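You operate a simulated robot arm through the tools that you are given. There is no shell and no other tool.

You run a simulated robot arm. Do the job below in one go: nothing can be reset, and whatever is moved stays where it is left.

Task
Scatter seeds over the bread tray and set the roll on them.
Fine: a few shakes; jar shut and back. Set down upright: spice jar.
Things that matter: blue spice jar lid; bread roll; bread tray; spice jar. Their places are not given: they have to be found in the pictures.

Only the result counts: the job must be done as asked and must still hold three seconds after the hand-in. Knocking over, shifting, dropping, spilling or breaking anything else fails it.

Robot
A 6-joint arm with a two-finger parallel gripper, fixed in place. Base frame: the origin is on the floor under the middle of its stand, x ahead of it, y to its left, z up; the work surface is at about z = 0.92. Lengths are in m, angles in degrees, forces in N, time in s.
With the tool pointing down near the work surface it reaches from about 0.24 to 0.78 m from the base axis. Its first joint turns from -166.0 to 166.0 degrees. Payload 3.43 kg.
The tool frame sits at the grasp point between the pads (the TCP): z along the fingers, y along the line on which they close. The tips reach 0.034 m beyond it. Largest opening 0.128 m; finger width 0.024, thickness 0.012; the body of the gripper, 0.048 by 0.13 m, starts 0.096 m behind the TCP.
Orientation is that of the tool frame in the base frame, as a unit quaternion [x, y, z, w]. With the fingers straight down and closing along the base's y, the tool's x points along the base's -x, its y along +y and its z along -z.

Tools
- The arm moves only by the tool send_rows. Its argument "series" is text: rows parted by semicolons, each of 6 numbers parted by spaces: the shift along the tool's x, y, z in units of 25 mm (1.0 is 25 mm), then the turn, a rotation vector about the tool's x, y, z in units of 8 degrees (1.0 is 8 degrees). In form: tx ty tz wx wy wz; .... A call has 1 to 20 rows; each row shifts and turns the commanded pose from where the row before left it, along the tool's axes as they then stand. "claw" is the gripper command, from -1 (shut) to 1 (fully open), values between in proportion, set as the call begins (left out, the last holds). A call with a number of a shift or a turn outside -1 to 1 is refused whole. Rows are played at 5 a second. More than 0.05 m and 8.6 degrees between two rows, or a gripper value outside its range, and nothing of the call is played. Where a pose cannot be reached the arm comes as near as it can. A force on the tool above 40 N (or 10 N above the force at the start of the call, whichever is more), or a blocked arm, ends the call early, and 0.2 s more pass. Each finger travels about 0.045 m/s and halts on what it meets, pressing with about 31 N; the grip force reading is that of the motor and also rises with nothing between the fingers. The clock runs only during rows and for 0.2 s after the last one: add rows that do not move to give the fingers time. The reply holds the time, the measured pose of the TCP, the force on the tool along the base axes, the opening and the grip force, in the units named above and with some noise, with the torque about the TCP (base axes, N m) and any sound that the robot's microphone picked up.
- Cameras (640 x 400 px; columns grow to the right, rows downward): "scene" is fixed at [0.0501, -0.6503, 1.5268]; the picture's right is [1.00, -0.06, 0.00], its down [-0.05, -0.87, -0.49] and it looks along [0.03, 0.48, -0.87] (base axes); focal length 325 px, centre (320, 200). "wrist" rides on the gripper at [0.076, -0.011, -0.16] in the tool frame; the picture's right is [0.15, 0.99, 0.00], its down [-0.88, 0.13, -0.46] and it looks along [-0.45, 0.07, 0.89] (tool axes); focal length 234 px, centre (320, 200).
- camera(camera): a new picture of that camera. No time passes.
- point_at(camera, pixels): there is no depth. For up to 12 entries [column, row, z] of the newest picture of that camera ("zoom" is the newest enlarged one), the place [x, y] in the base frame at which the ray of that pixel passes the height z, good to about 0.002 m. No time passes.
- zoom(camera, box): a new picture of the part [left, top, right, bottom] of that camera's present view, enlarged. No time passes.
- sign_off(): hands the job in; it is judged then, once.

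Open the gripper and draw the arm clear of the work before you hand the job in, unless the task says otherwise.

The tools are called after ">>>" as name(argument=value, ...) on one line, values as JSON. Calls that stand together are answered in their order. send_rows: Moves the arm, as the interface text tells. Its arguments: {"type":"object","properties":{"series":{"type":"string"},"claw":{"type":"number"}},"required":["series"]} The other tools are called the same way: camera (camera) takes a picture; point_at (camera, pixels) gives the place at which the rays of pixels pass given heights; zoom (camera, box) takes an enlarged picture of a part of a camera's view; sign_off () hands the job in.

At the start:

```text
t: 0.0
position: [-0.0146, -0.4238, 1.2288]
tool_rot: [0.0, 1.0, -0.001, -0.002]
wrist_force: [-0.5, 0.5, 0.7]
moment: [0.02, -0.02, 0.01]
width: 0.1279
finger_force: 0.1
```

scene: 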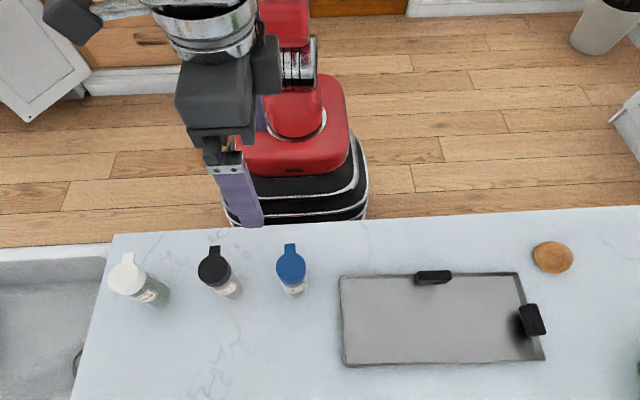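
wrist: 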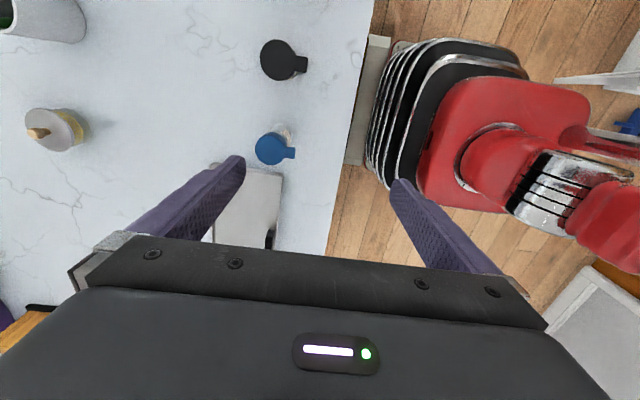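

I see three jars (white lid about (127,272), black lid (214,268), blue lid (290,265)), a tray around (440,318), and a roll at (553,257). I'll zoom in on the blue jar and on the tray to learn their shapes.

>>> zoom(camera="scene", box=[240, 220, 340, 310])

>>> zoom(camera="scene", box=[320, 220, 620, 400])

>>> zoom(camera="wrist", box=[220, 20, 340, 200])

```text
4.44 times, centred on (290, 265) of scene
```

zoom: 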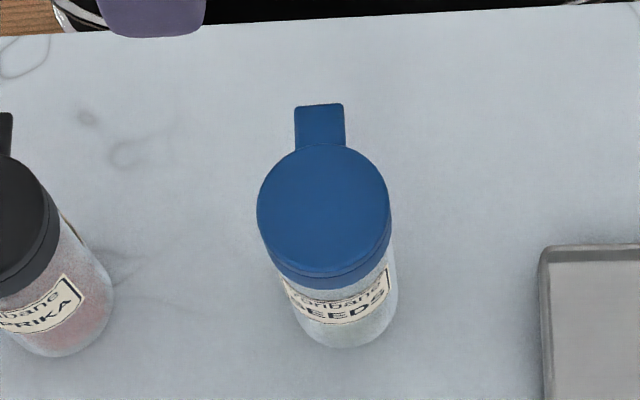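

```text
2.13 times, centred on (470, 310) of scene
```

zoom: 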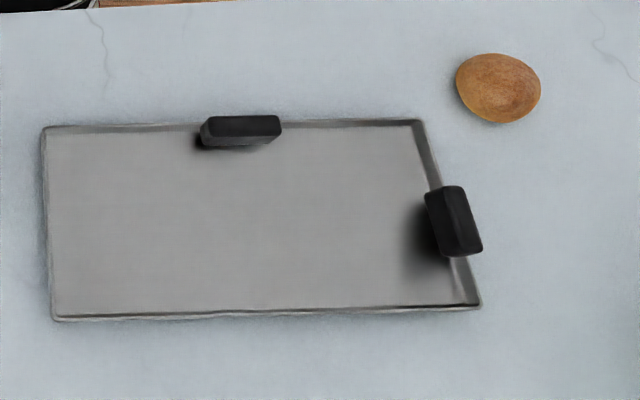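

```text
2.22 times, centred on (280, 110) of wrist
```

zoom: 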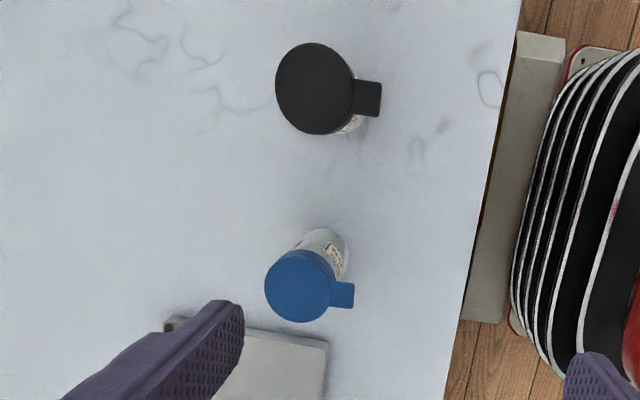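

I'll triangulate the blue lid, jar base, tray corners, handles and roll by taking their rays at several heights in both cameras.

>>> point_at(camera="scene", pixels=[[290.7, 266.1, 0.92], [290.7, 266.1, 1.0], [290.7, 266.1, 1.03], [290.7, 266.1, 1.06], [296, 292, 0.92], [340.5, 279, 0.92], [517, 273, 0.92], [545, 361, 0.92], [344, 367, 0.92], [553, 257, 0.92], [553, 257, 0.95], [290, 246, 1.0]])

>>> point_at(camera="wrist", pixels=[[270.1, 148.3, 0.92], [270.1, 148.3, 1.0], [270.1, 148.3, 1.03], [270.1, 148.3, 1.06], [282, 133, 0.92], [290, 152, 1.0], [278, 60, 1.0], [278, 60, 1.03]])

```text
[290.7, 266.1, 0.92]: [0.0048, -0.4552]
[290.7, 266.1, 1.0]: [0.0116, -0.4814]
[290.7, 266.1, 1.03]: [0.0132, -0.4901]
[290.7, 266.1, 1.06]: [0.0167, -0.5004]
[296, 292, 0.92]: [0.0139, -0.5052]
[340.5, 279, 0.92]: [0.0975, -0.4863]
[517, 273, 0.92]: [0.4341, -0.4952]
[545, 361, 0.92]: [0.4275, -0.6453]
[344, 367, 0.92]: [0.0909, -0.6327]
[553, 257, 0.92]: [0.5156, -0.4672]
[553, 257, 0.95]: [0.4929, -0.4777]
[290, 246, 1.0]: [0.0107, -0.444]
```

```text
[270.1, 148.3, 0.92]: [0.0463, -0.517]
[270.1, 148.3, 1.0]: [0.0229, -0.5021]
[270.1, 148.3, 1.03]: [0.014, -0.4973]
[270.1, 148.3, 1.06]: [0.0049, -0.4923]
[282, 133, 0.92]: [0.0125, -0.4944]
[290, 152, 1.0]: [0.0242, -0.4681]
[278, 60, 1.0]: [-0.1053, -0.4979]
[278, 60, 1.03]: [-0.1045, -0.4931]
```

The lid top sits near (0.012, -0.495, 1.04), so the jar is about 0.12 m tall with its tab pointing toward +y. I need to see how the lid opens, so I move the arm back along -x and tilt it for a side view of the blue jar.

>>> send_rows(series="0.92 -0.13 0.55 0 0 0; 0.92 -0.13 0.55 0 0 0; 0.92 -0.13 0.55 0 0 0; 0.92 -0.13 0.55 0 0 0; 0.92 -0.13 0.55 0 0 0; 0 0 0 0 -0.85 0; 0 0 0 0 -0.85 0; 0 0 0 0 -0.85 0; 0 0 0 0 0 0")

>>> camera(camera="wrist")

>>> camera(camera="scene")

```text
t: 2.0
position: [-0.1291, -0.4396, 1.1603]
tool_rot: [0.0, 0.984, -0.001, 0.177]
wrist_force: [-0.9, 0.2, -0.2]
moment: [0.02, 0.0, 0.03]
width: 0.1279
finger_force: 0.0
```

```text
taken
```

wrist: 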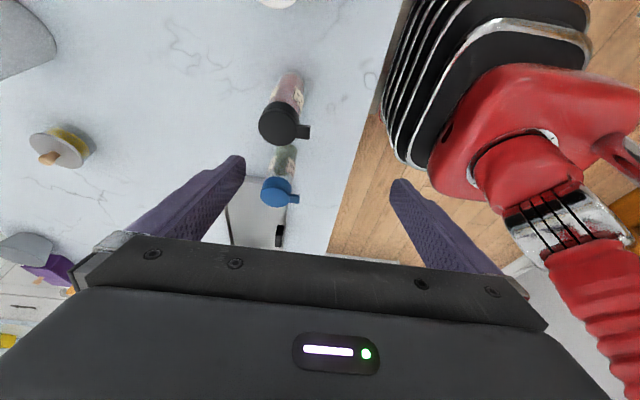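

```text
taken
```

scene: 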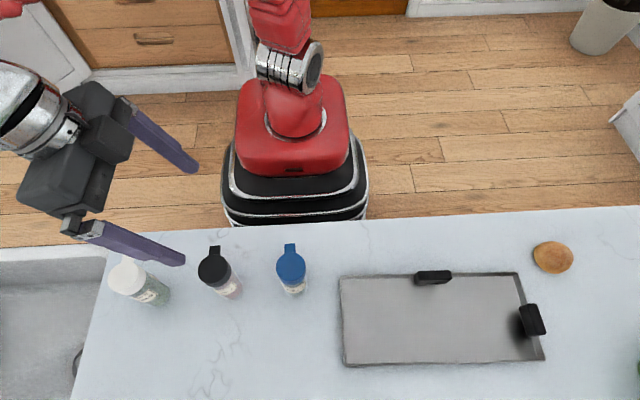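

Now the jars appear from the side at (285,110) and (278,180). I zoom on them to see the lid's construction.

>>> zoom(camera="wrist", box=[250, 140, 310, 210])

>>> zoom(camera="wrist", box=[240, 60, 330, 160])

>>> zoom(camera="scene", box=[270, 230, 315, 305])

```text
5.71 times, centred on (280, 175) of wrist
```

zoom: 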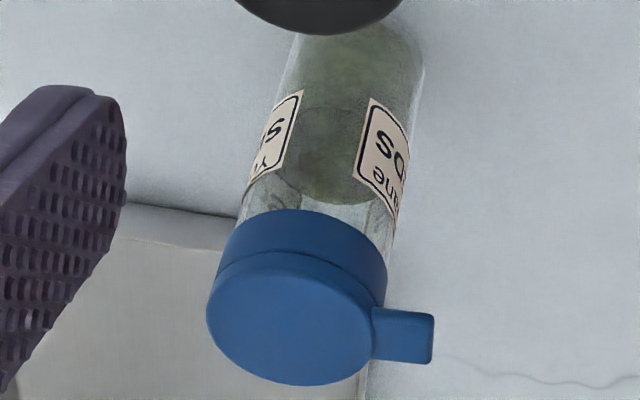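

```text
4.00 times, centred on (285, 110) of wrist
```

zoom: 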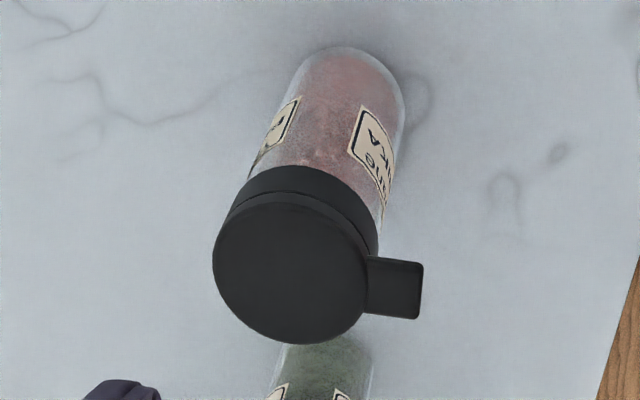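

```text
5.33 times, centred on (292, 268) of scene
```

zoom: 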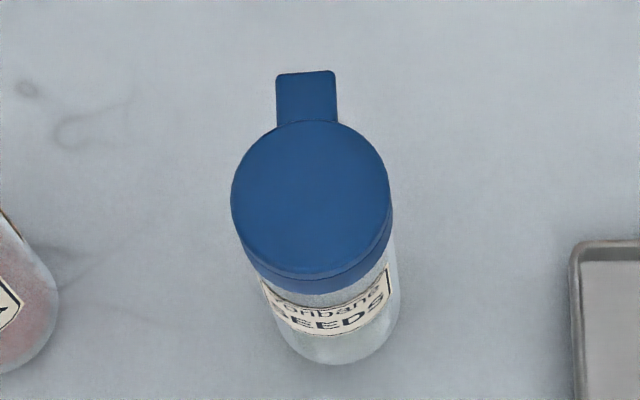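

The zooms show a fixed collar on the jar with a thin cap on top that carries the tab at its +y side, so this is a flip-top hinged on the -y side. I'll untilt, move above the jar and yaw so the camera ends up on top when the tool is laid horizontal from the robot's side.

>>> send_rows(series="0 0 0 0 0.85 0; 0 0 0 0 0.85 0; 0 0 0 0 0.85 0; -0.943 0 -0.4 0 0 0; -0.943 0 -0.4 0 0 0; -0.943 0 -0.4 0 0 0; -0.943 0 -0.4 0 0 0; -0.943 0 -0.4 0 0 0; -0.943 0 -0.4 0 0 0; 0 0 0 0 0 0")

>>> send_rows(series="0 0 0 0 0 -0.9375; 0 0 0 0 0 -0.9375; 0 0 0 0 0 -0.9375; 0 0 0 0 0 -0.9375; 0 0 0 0 0 -0.9375; 0 0 0 0 0 -0.9375; 0 0 0 0 0 -0.9375; 0 0 0 0 0 -0.9375; 0 0 0 0 0 -0.9375; 0 0 0 0 0 -0.9375; 0 0 0 0 0 -0.9375; 0 0 0 0 0 -0.9375; 0 0 0 0 0 0")

```text
t: 4.2
position: [0.013, -0.4392, 1.2216]
tool_rot: [0.0, 1.0, -0.001, -0.001]
wrist_force: [0.6, 0.6, -0.5]
moment: [0.0, 0.01, -0.01]
width: 0.1279
finger_force: 0.2
```

```text
t: 7.0
position: [0.064, -0.435, 1.2204]
tool_rot: [-0.699, 0.715, 0.003, -0.007]
wrist_force: [-1.0, 0.2, -0.6]
moment: [0.01, 0.0, -0.02]
width: 0.1279
finger_force: 0.1
out of reach, approached as far as the arm can: row 11, 12
```

The last 10 degrees of yaw were out of reach (a wrist limit), which dragged x to 0.064. I turn back about 14 degrees, which only means approaching the jar from slightly +x.

>>> send_rows(series="0 0 0 0 0 0.875; 0 0 0 0 0 0.875; 0 0 0 0 0 0")

```text
t: 7.8
position: [0.0646, -0.436, 1.2194]
tool_rot: [-0.615, 0.788, -0.001, -0.001]
wrist_force: [-0.2, -0.7, -0.3]
moment: [0.01, 0.0, -0.04]
width: 0.1281
finger_force: 0.1
```

The commanded pose now matches the real one, with approach direction about (-0.24,-0.97). I align sideways with the jar (+1.44 units along tool y) and start laying the tool horizontal at safe height.

>>> send_rows(series="0 0.72 0 0 0 0; 0 0.72 0 0 0 0; 0 0 0 0 1 0; 0 0 0 0 1 0; 0 0 0 0 1 0; 0 0 0 0 1 0; 0 0 0 0 1 0; 0 0 0 0 0 0")

>>> send_rows(series="0 0 0 0 1 0; 0 0 0 0 1 0; 0 0 0 0 1 0; 0 0 0 0 1 0; 0 0 0 0 1 0; 0 0 0 0 1 0; 0 0 0 0 0 0")

>>> camera(camera="scene")

>>> camera(camera="wrist")

```text
t: 9.8
position: [-0.0223, -0.4417, 1.1806]
tool_rot: [-0.545, 0.781, -0.157, -0.262]
wrist_force: [0.1, -0.1, 0.4]
moment: [-0.01, -0.01, -0.01]
width: 0.1282
finger_force: 0.1
stopped in row 8: the arm was blocked; the commanded pose is now the measured one
```

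```text
t: 10.7
position: [-0.0875, -0.4468, 1.1272]
tool_rot: [-0.465, 0.745, -0.202, -0.433]
wrist_force: [0.6, -0.3, -0.4]
moment: [-0.01, 0.01, 0.03]
width: 0.128
finger_force: 0.0
stopped in row 4: the arm was blocked; the commanded pose is now the measured one
```

```text
taken
```

scene: 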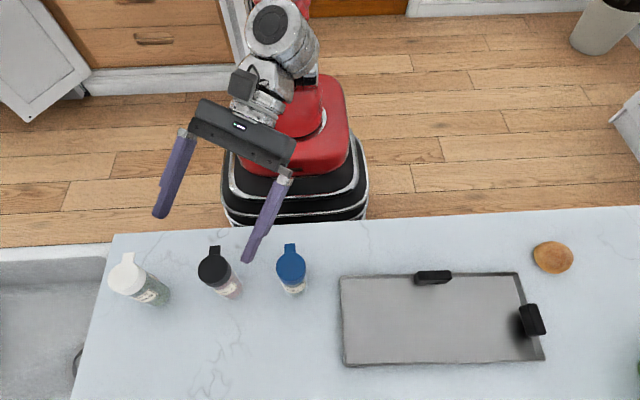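

```text
taken
```

wrist: 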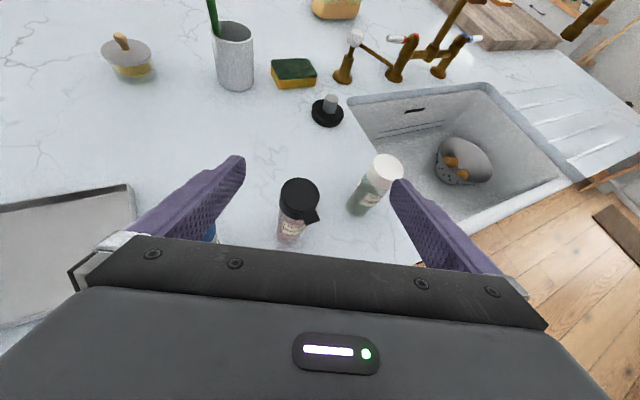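

The tool cannot be laid horizontal radially this close to the base; the arm got blocked at (-0.088,-0.447,1.127), tilted 57 degrees and touching nothing. Approaching the jar from the tray side (tool pointing -x, camera on top) should be roomier, so I first shift the TCP outward and up with the orientation held.

>>> send_rows(series="0.37 -0.762 -0.457 0 0 0; 0.37 -0.762 -0.457 0 0 0; 0.37 -0.762 -0.457 0 0 0; 0.37 -0.762 -0.457 0 0 0; 0.37 -0.762 -0.457 0 0 0; 0 0 0 0 0 0")

```text
t: 11.5
position: [-0.117, -0.4419, 1.167]
tool_rot: [-0.394, 0.78, -0.172, -0.454]
wrist_force: [-0.4, 0.2, -0.6]
moment: [0.01, -0.02, 0.02]
width: 0.1279
finger_force: 0.1
stopped in row 3: the arm was blocked; the commanded pose is now the measured one
```

The arm hit its limit again and drifted to (-0.117,-0.442,1.167), still clear of everything. I now turn about the base's vertical axis toward pointing at -x, away from the wrist limit, in a short test.

>>> send_rows(series="0 0 0 -0.739 -0.078 0.461; 0 0 0 -0.739 -0.078 0.461; 0 0 0 -0.739 -0.078 0.461; 0 0 0 0 0 0")

>>> camera(camera="scene")

```text
t: 12.5
position: [-0.1149, -0.4412, 1.1663]
tool_rot: [-0.246, 0.839, -0.086, -0.477]
wrist_force: [-0.5, 1.2, -0.6]
moment: [0.0, 0.02, -0.02]
width: 0.1283
finger_force: 0.2
```

```text
taken
```

scene: 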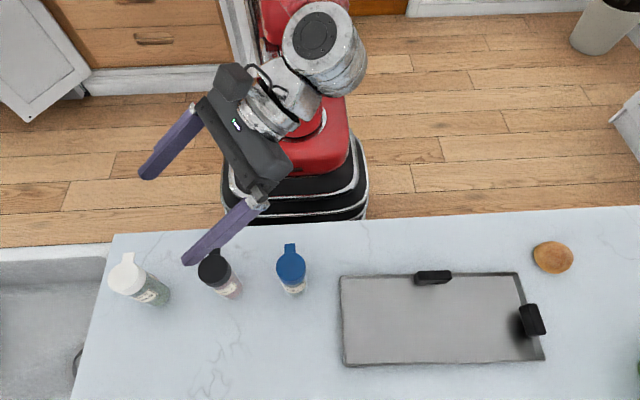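

The turn went through cleanly. I finish it (about 27 degrees more to point at -x), then back the tool out along +x at constant height over the tray side.

>>> send_rows(series="0 0 0 -0.70 -0.075 0.439; 0 0 0 -0.70 -0.075 0.439; 0 0 0 -0.70 -0.075 0.439; 0 0 0 -0.70 -0.075 0.439; 0 0 0 0 0 0")

```text
t: 13.7
position: [-0.1149, -0.4429, 1.1662]
tool_rot: [-0.048, 0.873, 0.025, -0.485]
wrist_force: [0.0, 0.2, -0.6]
moment: [-0.04, 0.03, -0.01]
width: 0.128
finger_force: 0.0
```

The tool now points to -x, 32 degrees below horizontal. I remove the residual 6 degree roll and then back away along +x to about x = 0.15.

>>> send_rows(series="0 0 0 0 0 0.76; -0.56 -0.12 -0.9 0 0 0; -0.56 -0.12 -0.9 0 0 0; -0.56 -0.12 -0.9 0 0 0; -0.56 -0.12 -0.9 0 0 0; -0.56 -0.12 -0.9 0 0 0; -0.56 -0.12 -0.9 0 0 0; -0.56 -0.12 -0.9 0 0 0; -0.56 -0.12 -0.9 0 0 0; -0.56 -0.12 -0.9 0 0 0; -0.56 -0.12 -0.9 0 0 0; 0 0 0 0 0 0")

>>> camera(camera="scene")

>>> camera(camera="wrist")

```text
t: 16.3
position: [0.1521, -0.471, 1.1664]
tool_rot: [-0.001, 0.874, 0.0, -0.486]
wrist_force: [-0.1, 0.0, 0.3]
moment: [-0.01, 0.01, -0.01]
width: 0.1281
finger_force: 0.1
```

```text
taken
```

scene: 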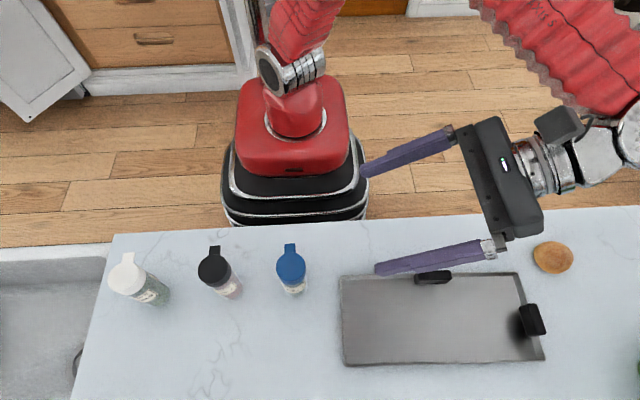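

```text
taken
```

wrist: 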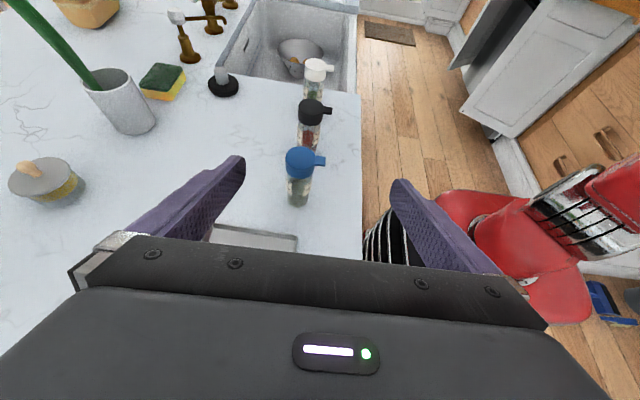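

This side approach is comfortable, and the blue jar is seen well at (300,175). I zoom in to study cap, collar and tab.

>>> zoom(camera="wrist", box=[270, 135, 340, 215])

>>> point_at(camera="wrist", pixels=[[300, 159, 1.03], [300, 159, 1.04], [300, 159, 1.05], [325, 160, 1.03], [325, 160, 1.04], [297, 205, 0.92]])

```text
5.00 times, centred on (305, 175) of wrist
```

zoom: 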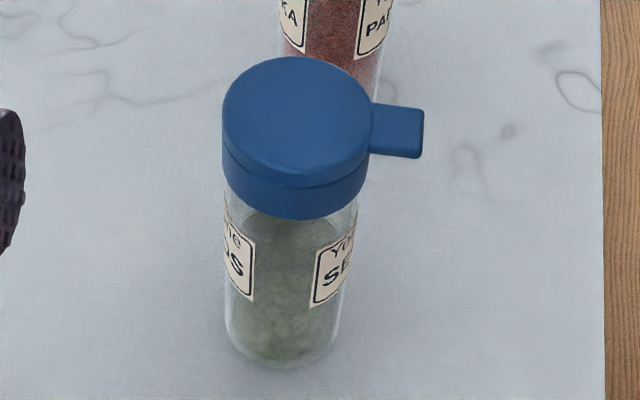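

```text
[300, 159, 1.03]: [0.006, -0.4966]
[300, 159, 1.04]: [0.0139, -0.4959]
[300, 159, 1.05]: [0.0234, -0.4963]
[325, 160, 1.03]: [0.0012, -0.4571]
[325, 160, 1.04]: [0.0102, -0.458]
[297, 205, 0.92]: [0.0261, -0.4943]
```

The cap is thin, about 4 mm, with the tab flush at z near 1.03-1.04 and spanning y -0.472 to -0.457. I lay the tool down to about 15 degrees below horizontal, close the fingers and come down beside the tab, still 2 cm short of the jar.

>>> send_rows(series="0 0 0 0 0.7 0; 0 0 0 0 0.7 0; 0 0 0 0 0.7 0; 0 0 0 0 0 0; 0 0 0 0 0 0; 0 0 0 0 0 0; 0 0 0 0 0 0", claw=-1)

```text
t: 17.9
position: [0.1457, -0.4725, 1.1623]
tool_rot: [-0.003, 0.795, -0.003, -0.606]
wrist_force: [0.2, 0.5, 0.1]
moment: [0.04, 0.0, -0.01]
width: 0.0
finger_force: 12.0
out of reach, approached as far as the arm can: row 3
```

The tool is at 15 degrees below horizontal with the fingers shut, but a joint limit is near. I descend in a first half toward the tab and check the pose.

>>> send_rows(series="-0.824 0.09 0.589 0 0 0; -0.824 0.09 0.589 0 0 0; -0.824 0.09 0.589 0 0 0; 0 0 0 0 0 0")

```text
t: 18.9
position: [0.1178, -0.4654, 1.0922]
tool_rot: [-0.002, 0.794, -0.002, -0.608]
wrist_force: [-0.2, -0.7, 0.6]
moment: [0.01, -0.01, 0.05]
width: 0.0
finger_force: 31.3
```

That tracked well. I continue down to TCP about (0.085,-0.458,1.000), just in front of the tab and below it.

>>> send_rows(series="-0.8 0.075 0.56 0 0 0; -0.8 0.075 0.56 0 0 0; -0.8 0.075 0.56 0 0 0; -0.8 0.075 0.56 0 0 0; 0 0 0 0 0 0")

>>> camera(camera="wrist")

>>> zoom(camera="scene", box=[260, 220, 420, 320])

```text
t: 20.1
position: [0.0872, -0.4564, 0.999]
tool_rot: [-0.001, 0.794, -0.001, -0.608]
wrist_force: [-0.3, 0.4, -0.1]
moment: [0.02, -0.01, 0.02]
width: 0.0
finger_force: 31.0
```

```text
taken
```

wrist: 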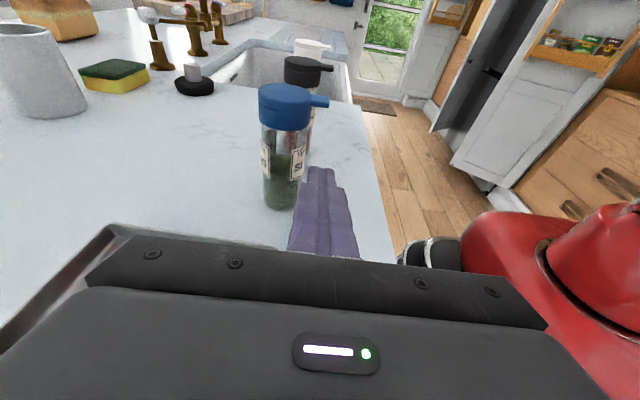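

```text
4.00 times, centred on (340, 270) of scene
```

zoom: 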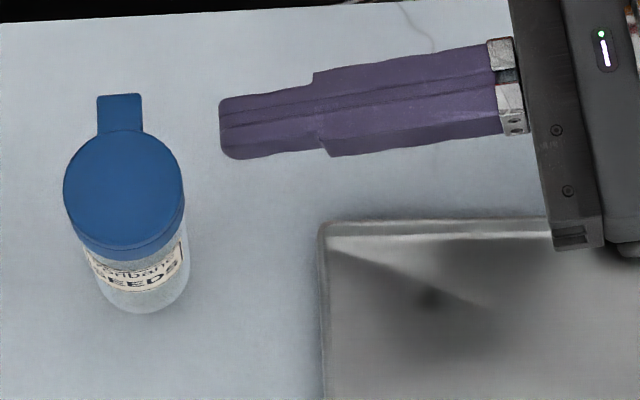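

The finger tip is at zoom (220,105)-(222,157), approaching level with the tab root. I check the tip's and the tab's y ranges to make sure the fingers pass under the tab without touching the collar.

>>> point_at(camera="zoom", pixels=[[221, 103, 1.0], [221, 155, 1.0], [99, 96, 1.035], [140, 96, 1.035], [99, 134, 1.035], [142, 130, 1.035], [64, 190, 1.035], [184, 190, 1.035], [123, 131, 1.035], [123, 250, 1.035], [221, 120, 1.0]])

>>> zoom(camera="wrist", box=[240, 70, 350, 220])

```text
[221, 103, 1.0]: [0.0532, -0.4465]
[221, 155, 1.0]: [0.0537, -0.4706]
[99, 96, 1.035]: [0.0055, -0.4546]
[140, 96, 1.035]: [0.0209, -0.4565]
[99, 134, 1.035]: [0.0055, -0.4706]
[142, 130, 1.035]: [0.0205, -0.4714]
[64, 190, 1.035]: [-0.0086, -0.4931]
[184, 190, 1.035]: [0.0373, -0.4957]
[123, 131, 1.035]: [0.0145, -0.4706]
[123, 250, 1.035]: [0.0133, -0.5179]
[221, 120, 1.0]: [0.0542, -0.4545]
```

```text
2.67 times, centred on (295, 145) of wrist
```

zoom: 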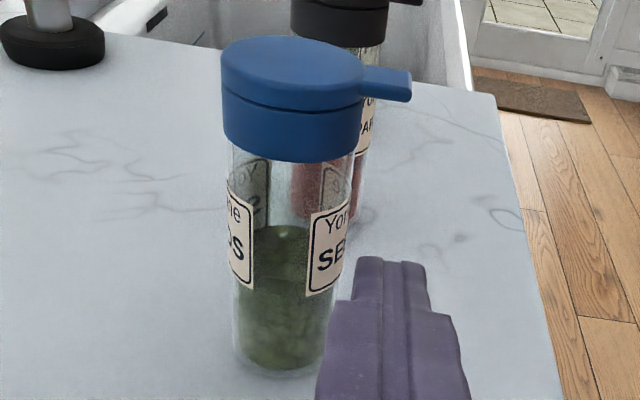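

The tab spans x 0.0055-0.021, y -0.471 to -0.455, and the finger spans y -0.471 to -0.4465. I nudge 3 mm toward +y and slide the tip straight in under the tab at the same height, where about 2 cm of room remains.

>>> send_rows(series="0 0.12 0 0 0 0; 0.187 0 0.68 0 0 0; 0.187 0 0.68 0 0 0; 0.187 0 0.68 0 0 0; 0 0 0 0 0 0")

>>> zoom(camera="wrist", box=[240, 70, 400, 220])

>>> zoom(camera="scene", box=[260, 220, 380, 300])

```text
t: 21.3
position: [0.0327, -0.4566, 1.0018]
tool_rot: [-0.002, 0.794, -0.002, -0.609]
wrist_force: [0.7, 0.9, 0.0]
moment: [0.01, 0.0, -0.03]
width: 0.0001
finger_force: 31.0
```

```text
2.67 times, centred on (320, 145) of wrist
```

zoom: 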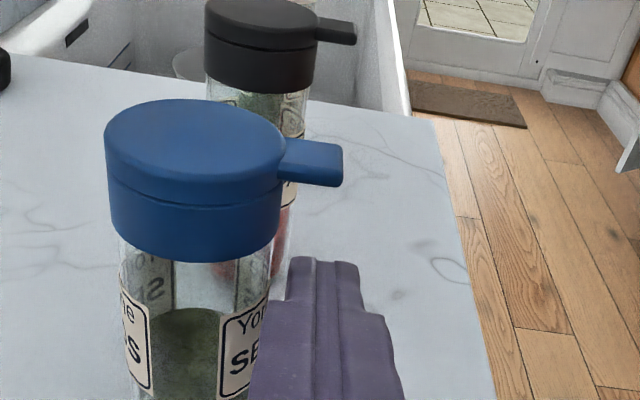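

```text
5.00 times, centred on (320, 260) of scene
```

zoom: 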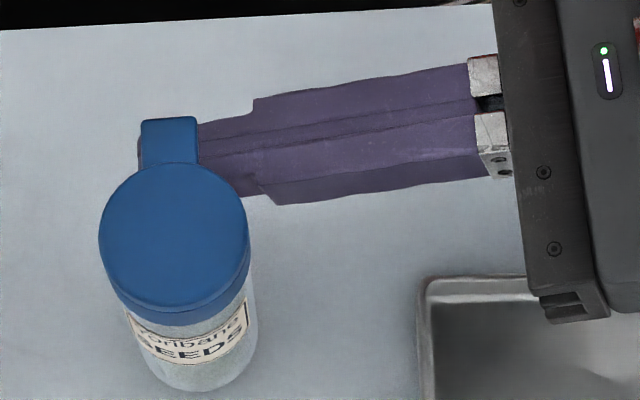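

The fingertip is now under the tab, passing slightly past its far edge. I raise it 15 mm in small steps and read the force.

>>> send_rows(series="0.193 0 -0.053 0 0 0; 0.193 0 -0.053 0 0 0; 0.193 0 -0.053 0 0 0; 0 0 0 0 0 0")

>>> zoom(camera="wrist", box=[240, 70, 400, 220])

```text
t: 22.3
position: [0.0341, -0.4565, 1.0158]
tool_rot: [-0.002, 0.794, -0.001, -0.608]
wrist_force: [0.1, -0.5, 0.2]
moment: [0.03, 0.0, -0.01]
width: 0.0
finger_force: 31.1
```

```text
2.67 times, centred on (320, 145) of wrist
```

zoom: 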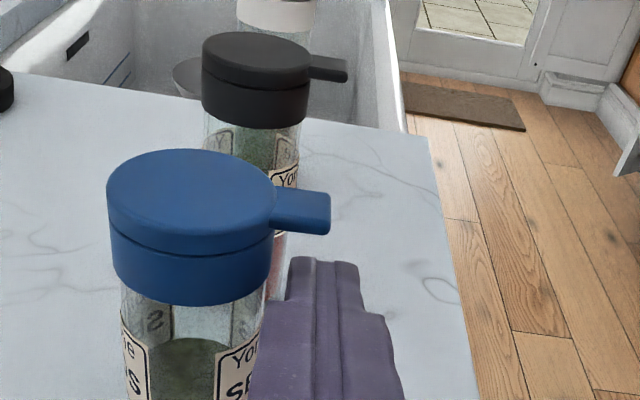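

No contact yet: tab bottom edge at zoom (305,235), finger tip top at (325,258), so about 6 mm remain. I lift 10 mm more in 2.5 mm steps.

>>> send_rows(series="0.096 0 -0.026 0 0 0; 0.096 0 -0.026 0 0 0; 0.096 0 -0.026 0 0 0; 0.096 0 -0.026 0 0 0; 0 0 0 0 0 0")

>>> zoom(camera="wrist", box=[240, 70, 400, 220])

```text
t: 23.5
position: [0.0343, -0.4555, 1.0257]
tool_rot: [-0.002, 0.793, -0.002, -0.609]
wrist_force: [-0.6, 0.8, 0.1]
moment: [-0.01, 0.01, 0.0]
width: 0.0
finger_force: 30.6
```

```text
2.67 times, centred on (320, 145) of wrist
```

zoom: 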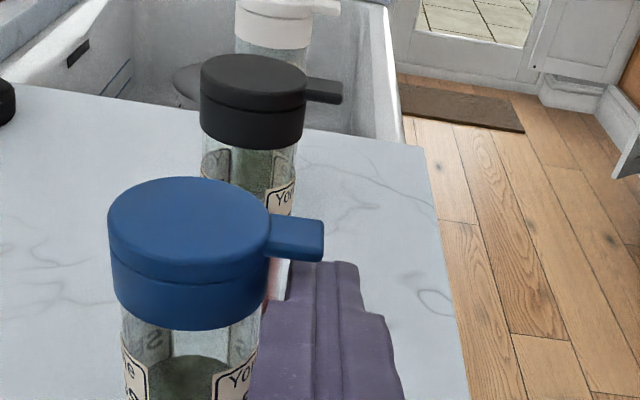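

The tab's lower edge (305,262) now just meets the finger's tip (325,262). I lift another 7.5 mm slowly and watch the force and the lid.

>>> send_rows(series="0.096 0 -0.026 0 0 0; 0.096 0 -0.026 0 0 0; 0.096 0 -0.026 0 0 0; 0 0 0 0 0 0")

>>> zoom(camera="wrist", box=[240, 70, 400, 220])

>>> zoom(camera="scene", box=[260, 220, 380, 300])

```text
t: 24.5
position: [0.0329, -0.456, 1.0324]
tool_rot: [-0.002, 0.794, -0.001, -0.607]
wrist_force: [-0.3, 0.8, 0.1]
moment: [-0.01, 0.02, 0.02]
width: 0.0
finger_force: 30.9
```

```text
2.67 times, centred on (320, 145) of wrist
```

zoom: 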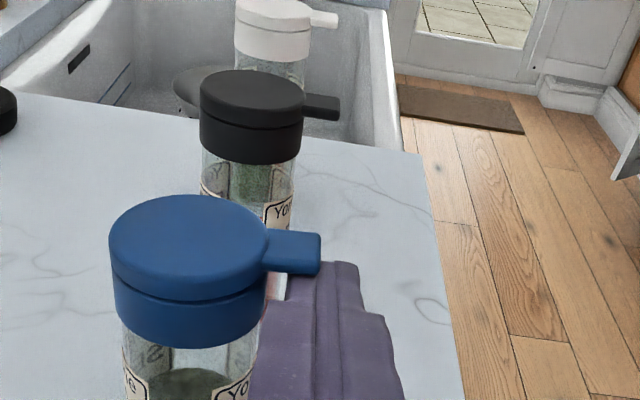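

```text
5.00 times, centred on (320, 260) of scene
```

zoom: 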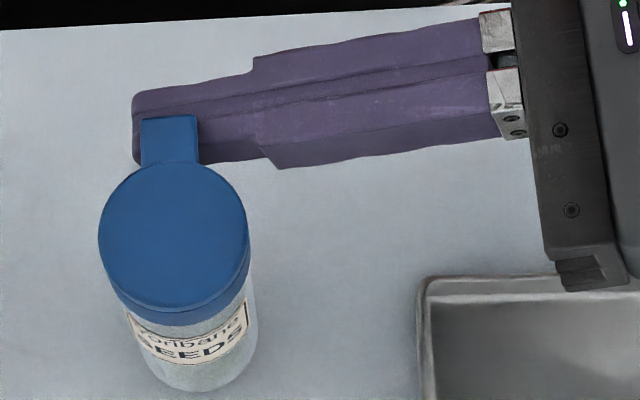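

The tab (295,250) is now over the finger with no force felt so far. I lift 5 mm further and look again.

>>> send_rows(series="0.096 0 -0.026 0 0 0; 0.096 0 -0.026 0 0 0; 0 0 0 0 0 0")

>>> zoom(camera="wrist", box=[240, 70, 400, 220])

```text
t: 25.3
position: [0.0338, -0.4549, 1.0374]
tool_rot: [-0.002, 0.794, -0.001, -0.608]
wrist_force: [-0.6, -0.7, 0.2]
moment: [-0.05, -0.01, -0.02]
width: 0.0001
finger_force: 31.1
```

```text
2.67 times, centred on (320, 145) of wrist
```

zoom: 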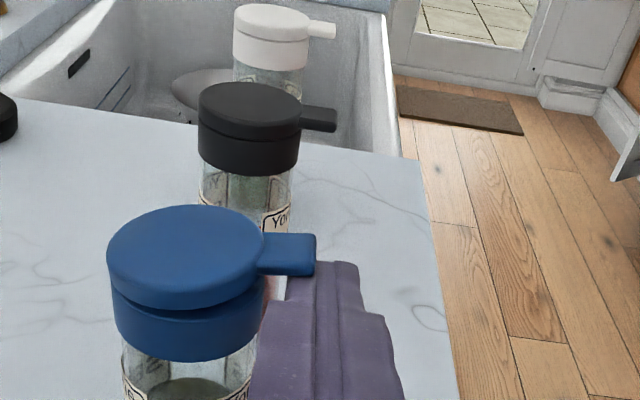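

A gap has opened between cap and collar. I zoom in closely to see on which side it hinges.

>>> zoom(camera="wrist", box=[260, 140, 330, 215])

>>> zoom(camera="scene", box=[265, 235, 325, 300])

```text
5.33 times, centred on (295, 178) of wrist
```

zoom: 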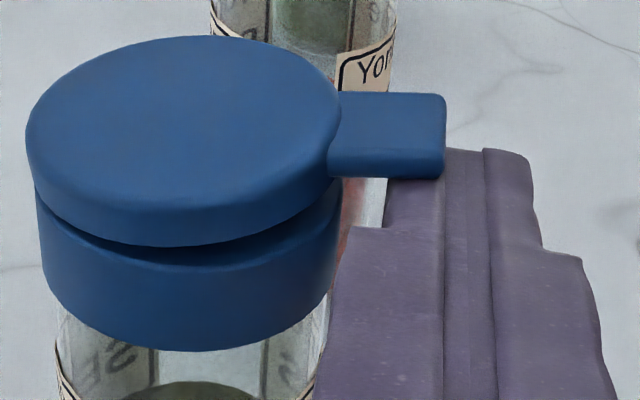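

```text
6.15 times, centred on (295, 268) of scene
```

zoom: 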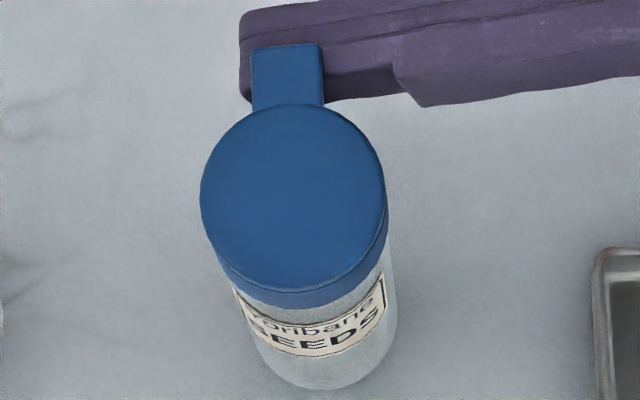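

The cap hinges at the -y edge (gap grows toward the tab), with practically no resistance. I keep lifting vertically 18 mm to open it to about 30 degrees.

>>> send_rows(series="0.116 0 -0.032 0 0 0; 0.116 0 -0.032 0 0 0; 0.116 0 -0.032 0 0 0; 0.116 0 -0.032 0 0 0; 0.116 0 -0.032 0 0 0; 0.116 0 -0.032 0 0 0; 0 0 0 0 0 0")

>>> zoom(camera="wrist", box=[230, 120, 370, 240])

>>> zoom(camera="scene", box=[265, 225, 345, 305])

```text
t: 26.9
position: [0.0328, -0.4545, 1.0555]
tool_rot: [0.0, 0.794, -0.001, -0.608]
wrist_force: [-0.1, -0.6, 0.1]
moment: [0.03, 0.02, -0.01]
width: 0.0001
finger_force: 31.0
```

```text
3.33 times, centred on (300, 180) of wrist
```

zoom: 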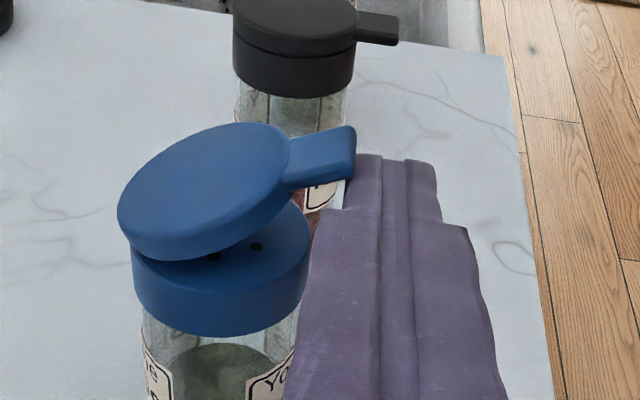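

```text
5.00 times, centred on (305, 265) of scene
```

zoom: 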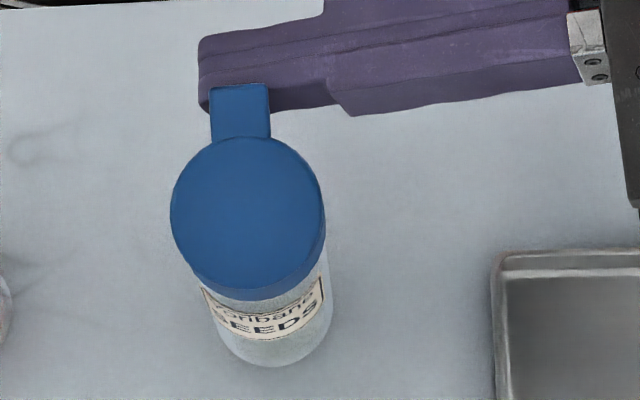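

The cap is about 27 degrees open, showing a shaker plate with holes beneath. I now follow the arc: further up and toward -y to about 60 degrees.

>>> send_rows(series="0.173 -0.2 -0.0475 0 0 0; 0.154 -0.22 -0.042 0 0 0; 0.154 -0.24 -0.042 0 0 0; 0.116 -0.24 -0.032 0 0 0; 0 0 0 0 0 0")

>>> zoom(camera="wrist", box=[230, 120, 370, 240])

>>> zoom(camera="scene", box=[265, 225, 345, 305])

```text
t: 28.1
position: [0.0332, -0.4768, 1.0701]
tool_rot: [-0.001, 0.794, 0.0, -0.608]
wrist_force: [-0.4, 0.2, 1.0]
moment: [-0.02, -0.01, -0.02]
width: 0.0001
finger_force: 31.3
```

```text
3.33 times, centred on (300, 180) of wrist
```

zoom: 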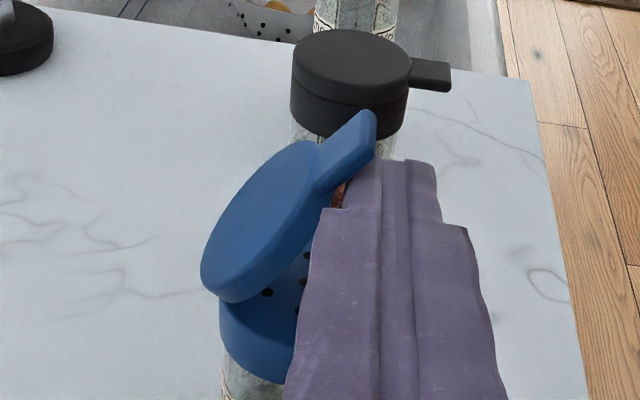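

```text
5.00 times, centred on (305, 265) of scene
```

zoom: 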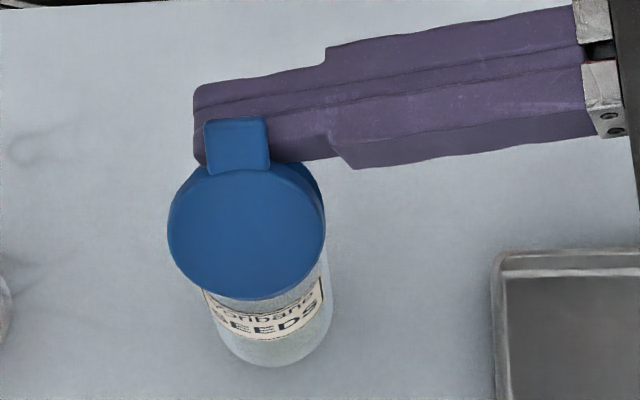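

The cap is at about 50-55 degrees and follows the finger. I continue over the top to just past vertical.

>>> send_rows(series="0.116 -0.26 -0.032 0 0 0; 0.077 -0.28 -0.021 0 0 0; 0.0385 -0.28 -0.0106 0 0 0; 0 -0.28 0 0 0 0; -0.0385 -0.28 0.0106 0 0 0; 0 0 0 0 0 0")

>>> zoom(camera="wrist", box=[230, 120, 370, 240])

>>> zoom(camera="scene", box=[265, 225, 345, 305])

```text
t: 29.5
position: [0.0345, -0.5101, 1.0751]
tool_rot: [-0.002, 0.794, -0.002, -0.608]
wrist_force: [-0.5, -0.1, -0.5]
moment: [-0.01, 0.02, 0.0]
width: 0.0
finger_force: 30.7
```

```text
3.33 times, centred on (300, 180) of wrist
```

zoom: 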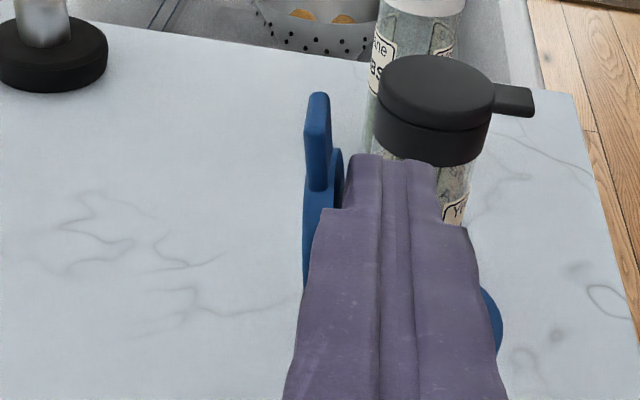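

```text
5.00 times, centred on (305, 265) of scene
```

zoom: 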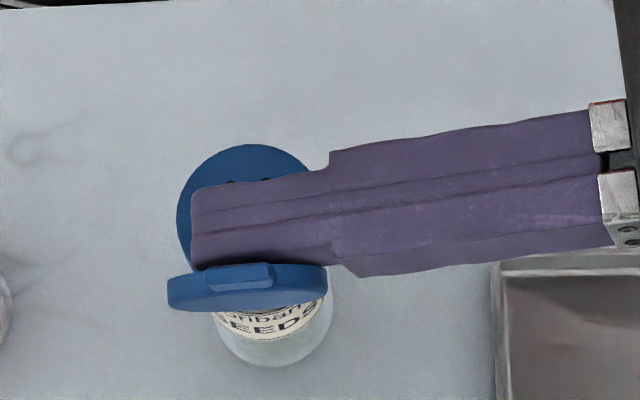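

The cap stands about vertical. I push it further back in three small steps and check whether it has a stop.

>>> send_rows(series="-0.0385 -0.28 0.0106 0 0 0; -0.077 -0.28 0.021 0 0 0; -0.116 -0.24 0.032 0 0 0; 0 0 0 0 0 0")

>>> zoom(camera="wrist", box=[230, 120, 370, 240])

>>> zoom(camera="scene", box=[265, 225, 345, 305])

```text
t: 30.5
position: [0.0332, -0.5312, 1.0697]
tool_rot: [-0.001, 0.794, -0.001, -0.608]
wrist_force: [-0.1, -0.3, 0.2]
moment: [-0.03, -0.02, -0.01]
width: 0.0001
finger_force: 31.0
```

```text
3.33 times, centred on (300, 180) of wrist
```

zoom: 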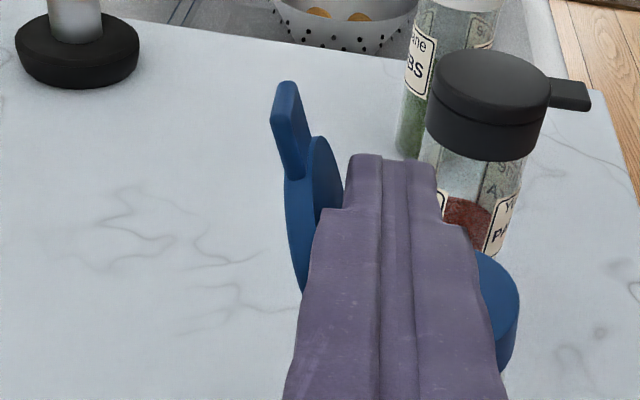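

```text
5.00 times, centred on (305, 265) of scene
```

zoom: 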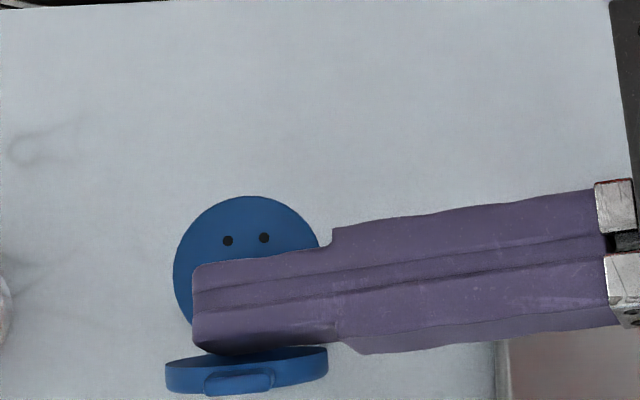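

The collar seems to have shifted in the scene zoom (its top edge went from row 145 to 195). I check the whole jar before any more motion.

>>> zoom(camera="scene", box=[240, 225, 360, 345])

>>> camera(camera="wrist")

>>> camera(camera="scene")

```text
3.33 times, centred on (300, 285) of scene
```

zoom: 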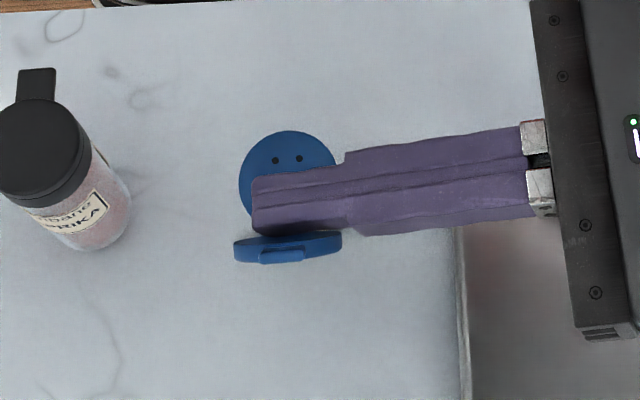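

```text
taken
```

wrist: 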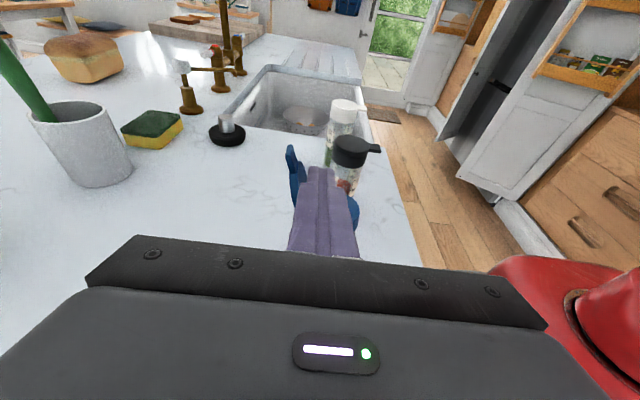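

```text
taken
```

scene: 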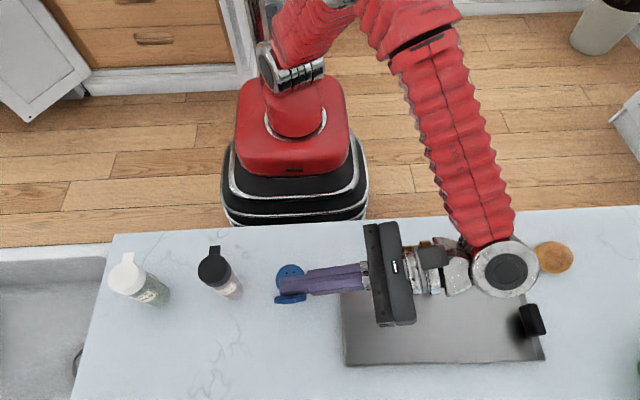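

The jar's top has moved about 15 mm toward -y, so it is being tilted: the cap has reached its stop near 95-100 degrees. I back off gently toward +y in 1.5 mm steps so it settles upright again.

>>> send_rows(series="0 0.06 0 0 0 0; 0 0.06 0 0 0 0; 0 0.06 0 0 0 0; 0 0.06 0 0 0 0; 0 0.06 0 0 0 0; 0 0.06 0 0 0 0; 0 0 0 0 0 0")

>>> zoom(camera="scene", box=[240, 225, 360, 345])

>>> zoom(camera="wrist", box=[230, 120, 390, 240])

```text
t: 32.1
position: [0.0347, -0.5229, 1.071]
tool_rot: [-0.003, 0.794, -0.002, -0.608]
wrist_force: [1.5, -0.5, 0.2]
moment: [-0.01, 0.0, 0.0]
width: 0.0
finger_force: 31.0
```

```text
3.33 times, centred on (300, 285) of scene
```

zoom: 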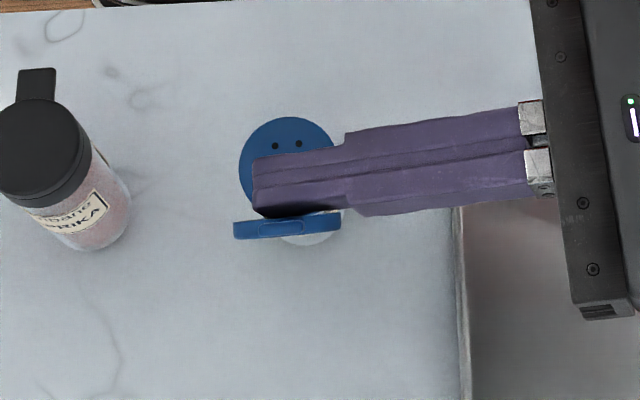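

```text
3.33 times, centred on (310, 180) of wrist
```

zoom: 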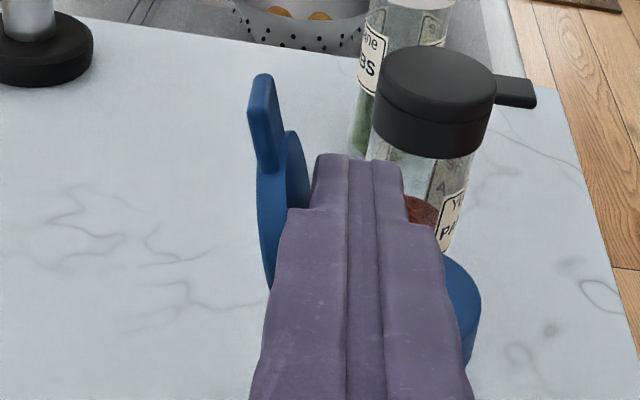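

It rocks back with the finger (jar base reappearing at zoom (310,240)). I keep retreating another 12 mm.

>>> send_rows(series="0 0.06 0 0 0 0; 0 0.06 0 0 0 0; 0 0.06 0 0 0 0; 0 0.06 0 0 0 0; 0 0.06 0 0 0 0; 0 0.06 0 0 0 0; 0 0.06 0 0 0 0; 0 0.06 0 0 0 0; 0 0 0 0 0 0")

>>> zoom(camera="scene", box=[240, 225, 360, 345])

>>> zoom(camera="wrist", box=[230, 120, 390, 240])

```text
t: 34.1
position: [0.0349, -0.5107, 1.0707]
tool_rot: [-0.002, 0.794, -0.001, -0.608]
wrist_force: [-0.1, 0.0, -0.3]
moment: [-0.02, -0.02, 0.0]
width: 0.0001
finger_force: 31.0
```

```text
3.33 times, centred on (300, 285) of scene
```

zoom: 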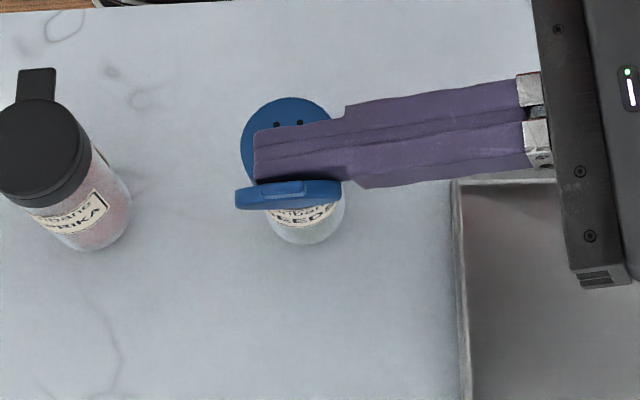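

```text
3.33 times, centred on (310, 180) of wrist
```

zoom: 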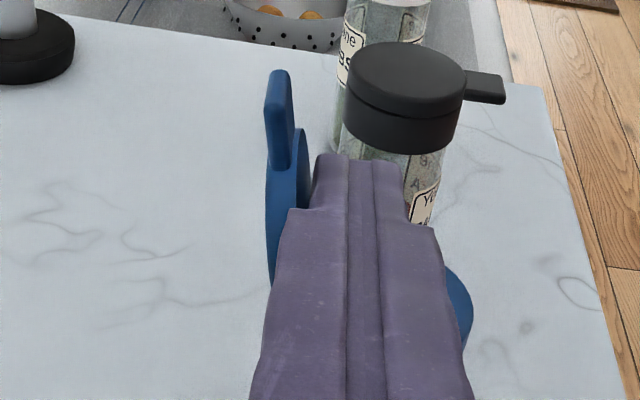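

The jar body is visible again and nearly upright. I retreat 6 mm more to see whether the jar is fully settled and whether the cap stays open on its own.

>>> send_rows(series="0 0.06 0 0 0 0; 0 0.06 0 0 0 0; 0 0.06 0 0 0 0; 0 0.06 0 0 0 0; 0 0 0 0 0 0")

>>> zoom(camera="scene", box=[240, 225, 360, 345])

>>> zoom(camera="wrist", box=[230, 120, 390, 240])

```text
t: 35.3
position: [0.0343, -0.5044, 1.0698]
tool_rot: [-0.002, 0.794, -0.001, -0.608]
wrist_force: [-0.6, 0.0, 0.9]
moment: [0.0, -0.01, 0.01]
width: 0.0001
finger_force: 31.1
```

```text
3.33 times, centred on (300, 285) of scene
```

zoom: 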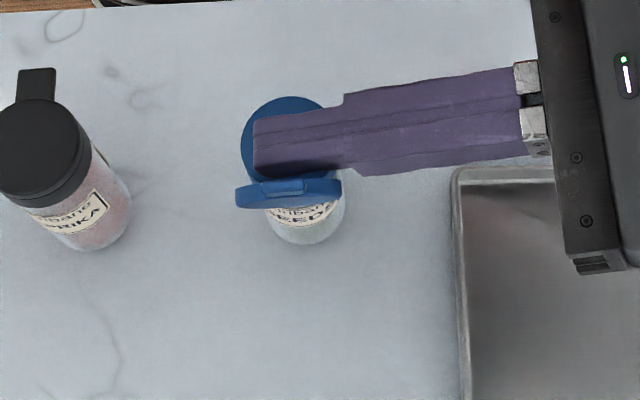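

```text
3.33 times, centred on (310, 180) of wrist
```

zoom: 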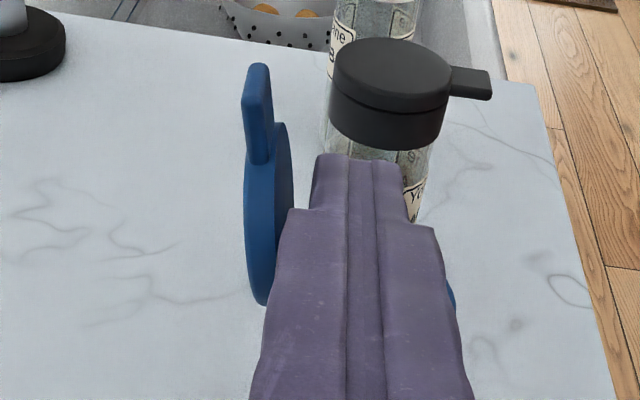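

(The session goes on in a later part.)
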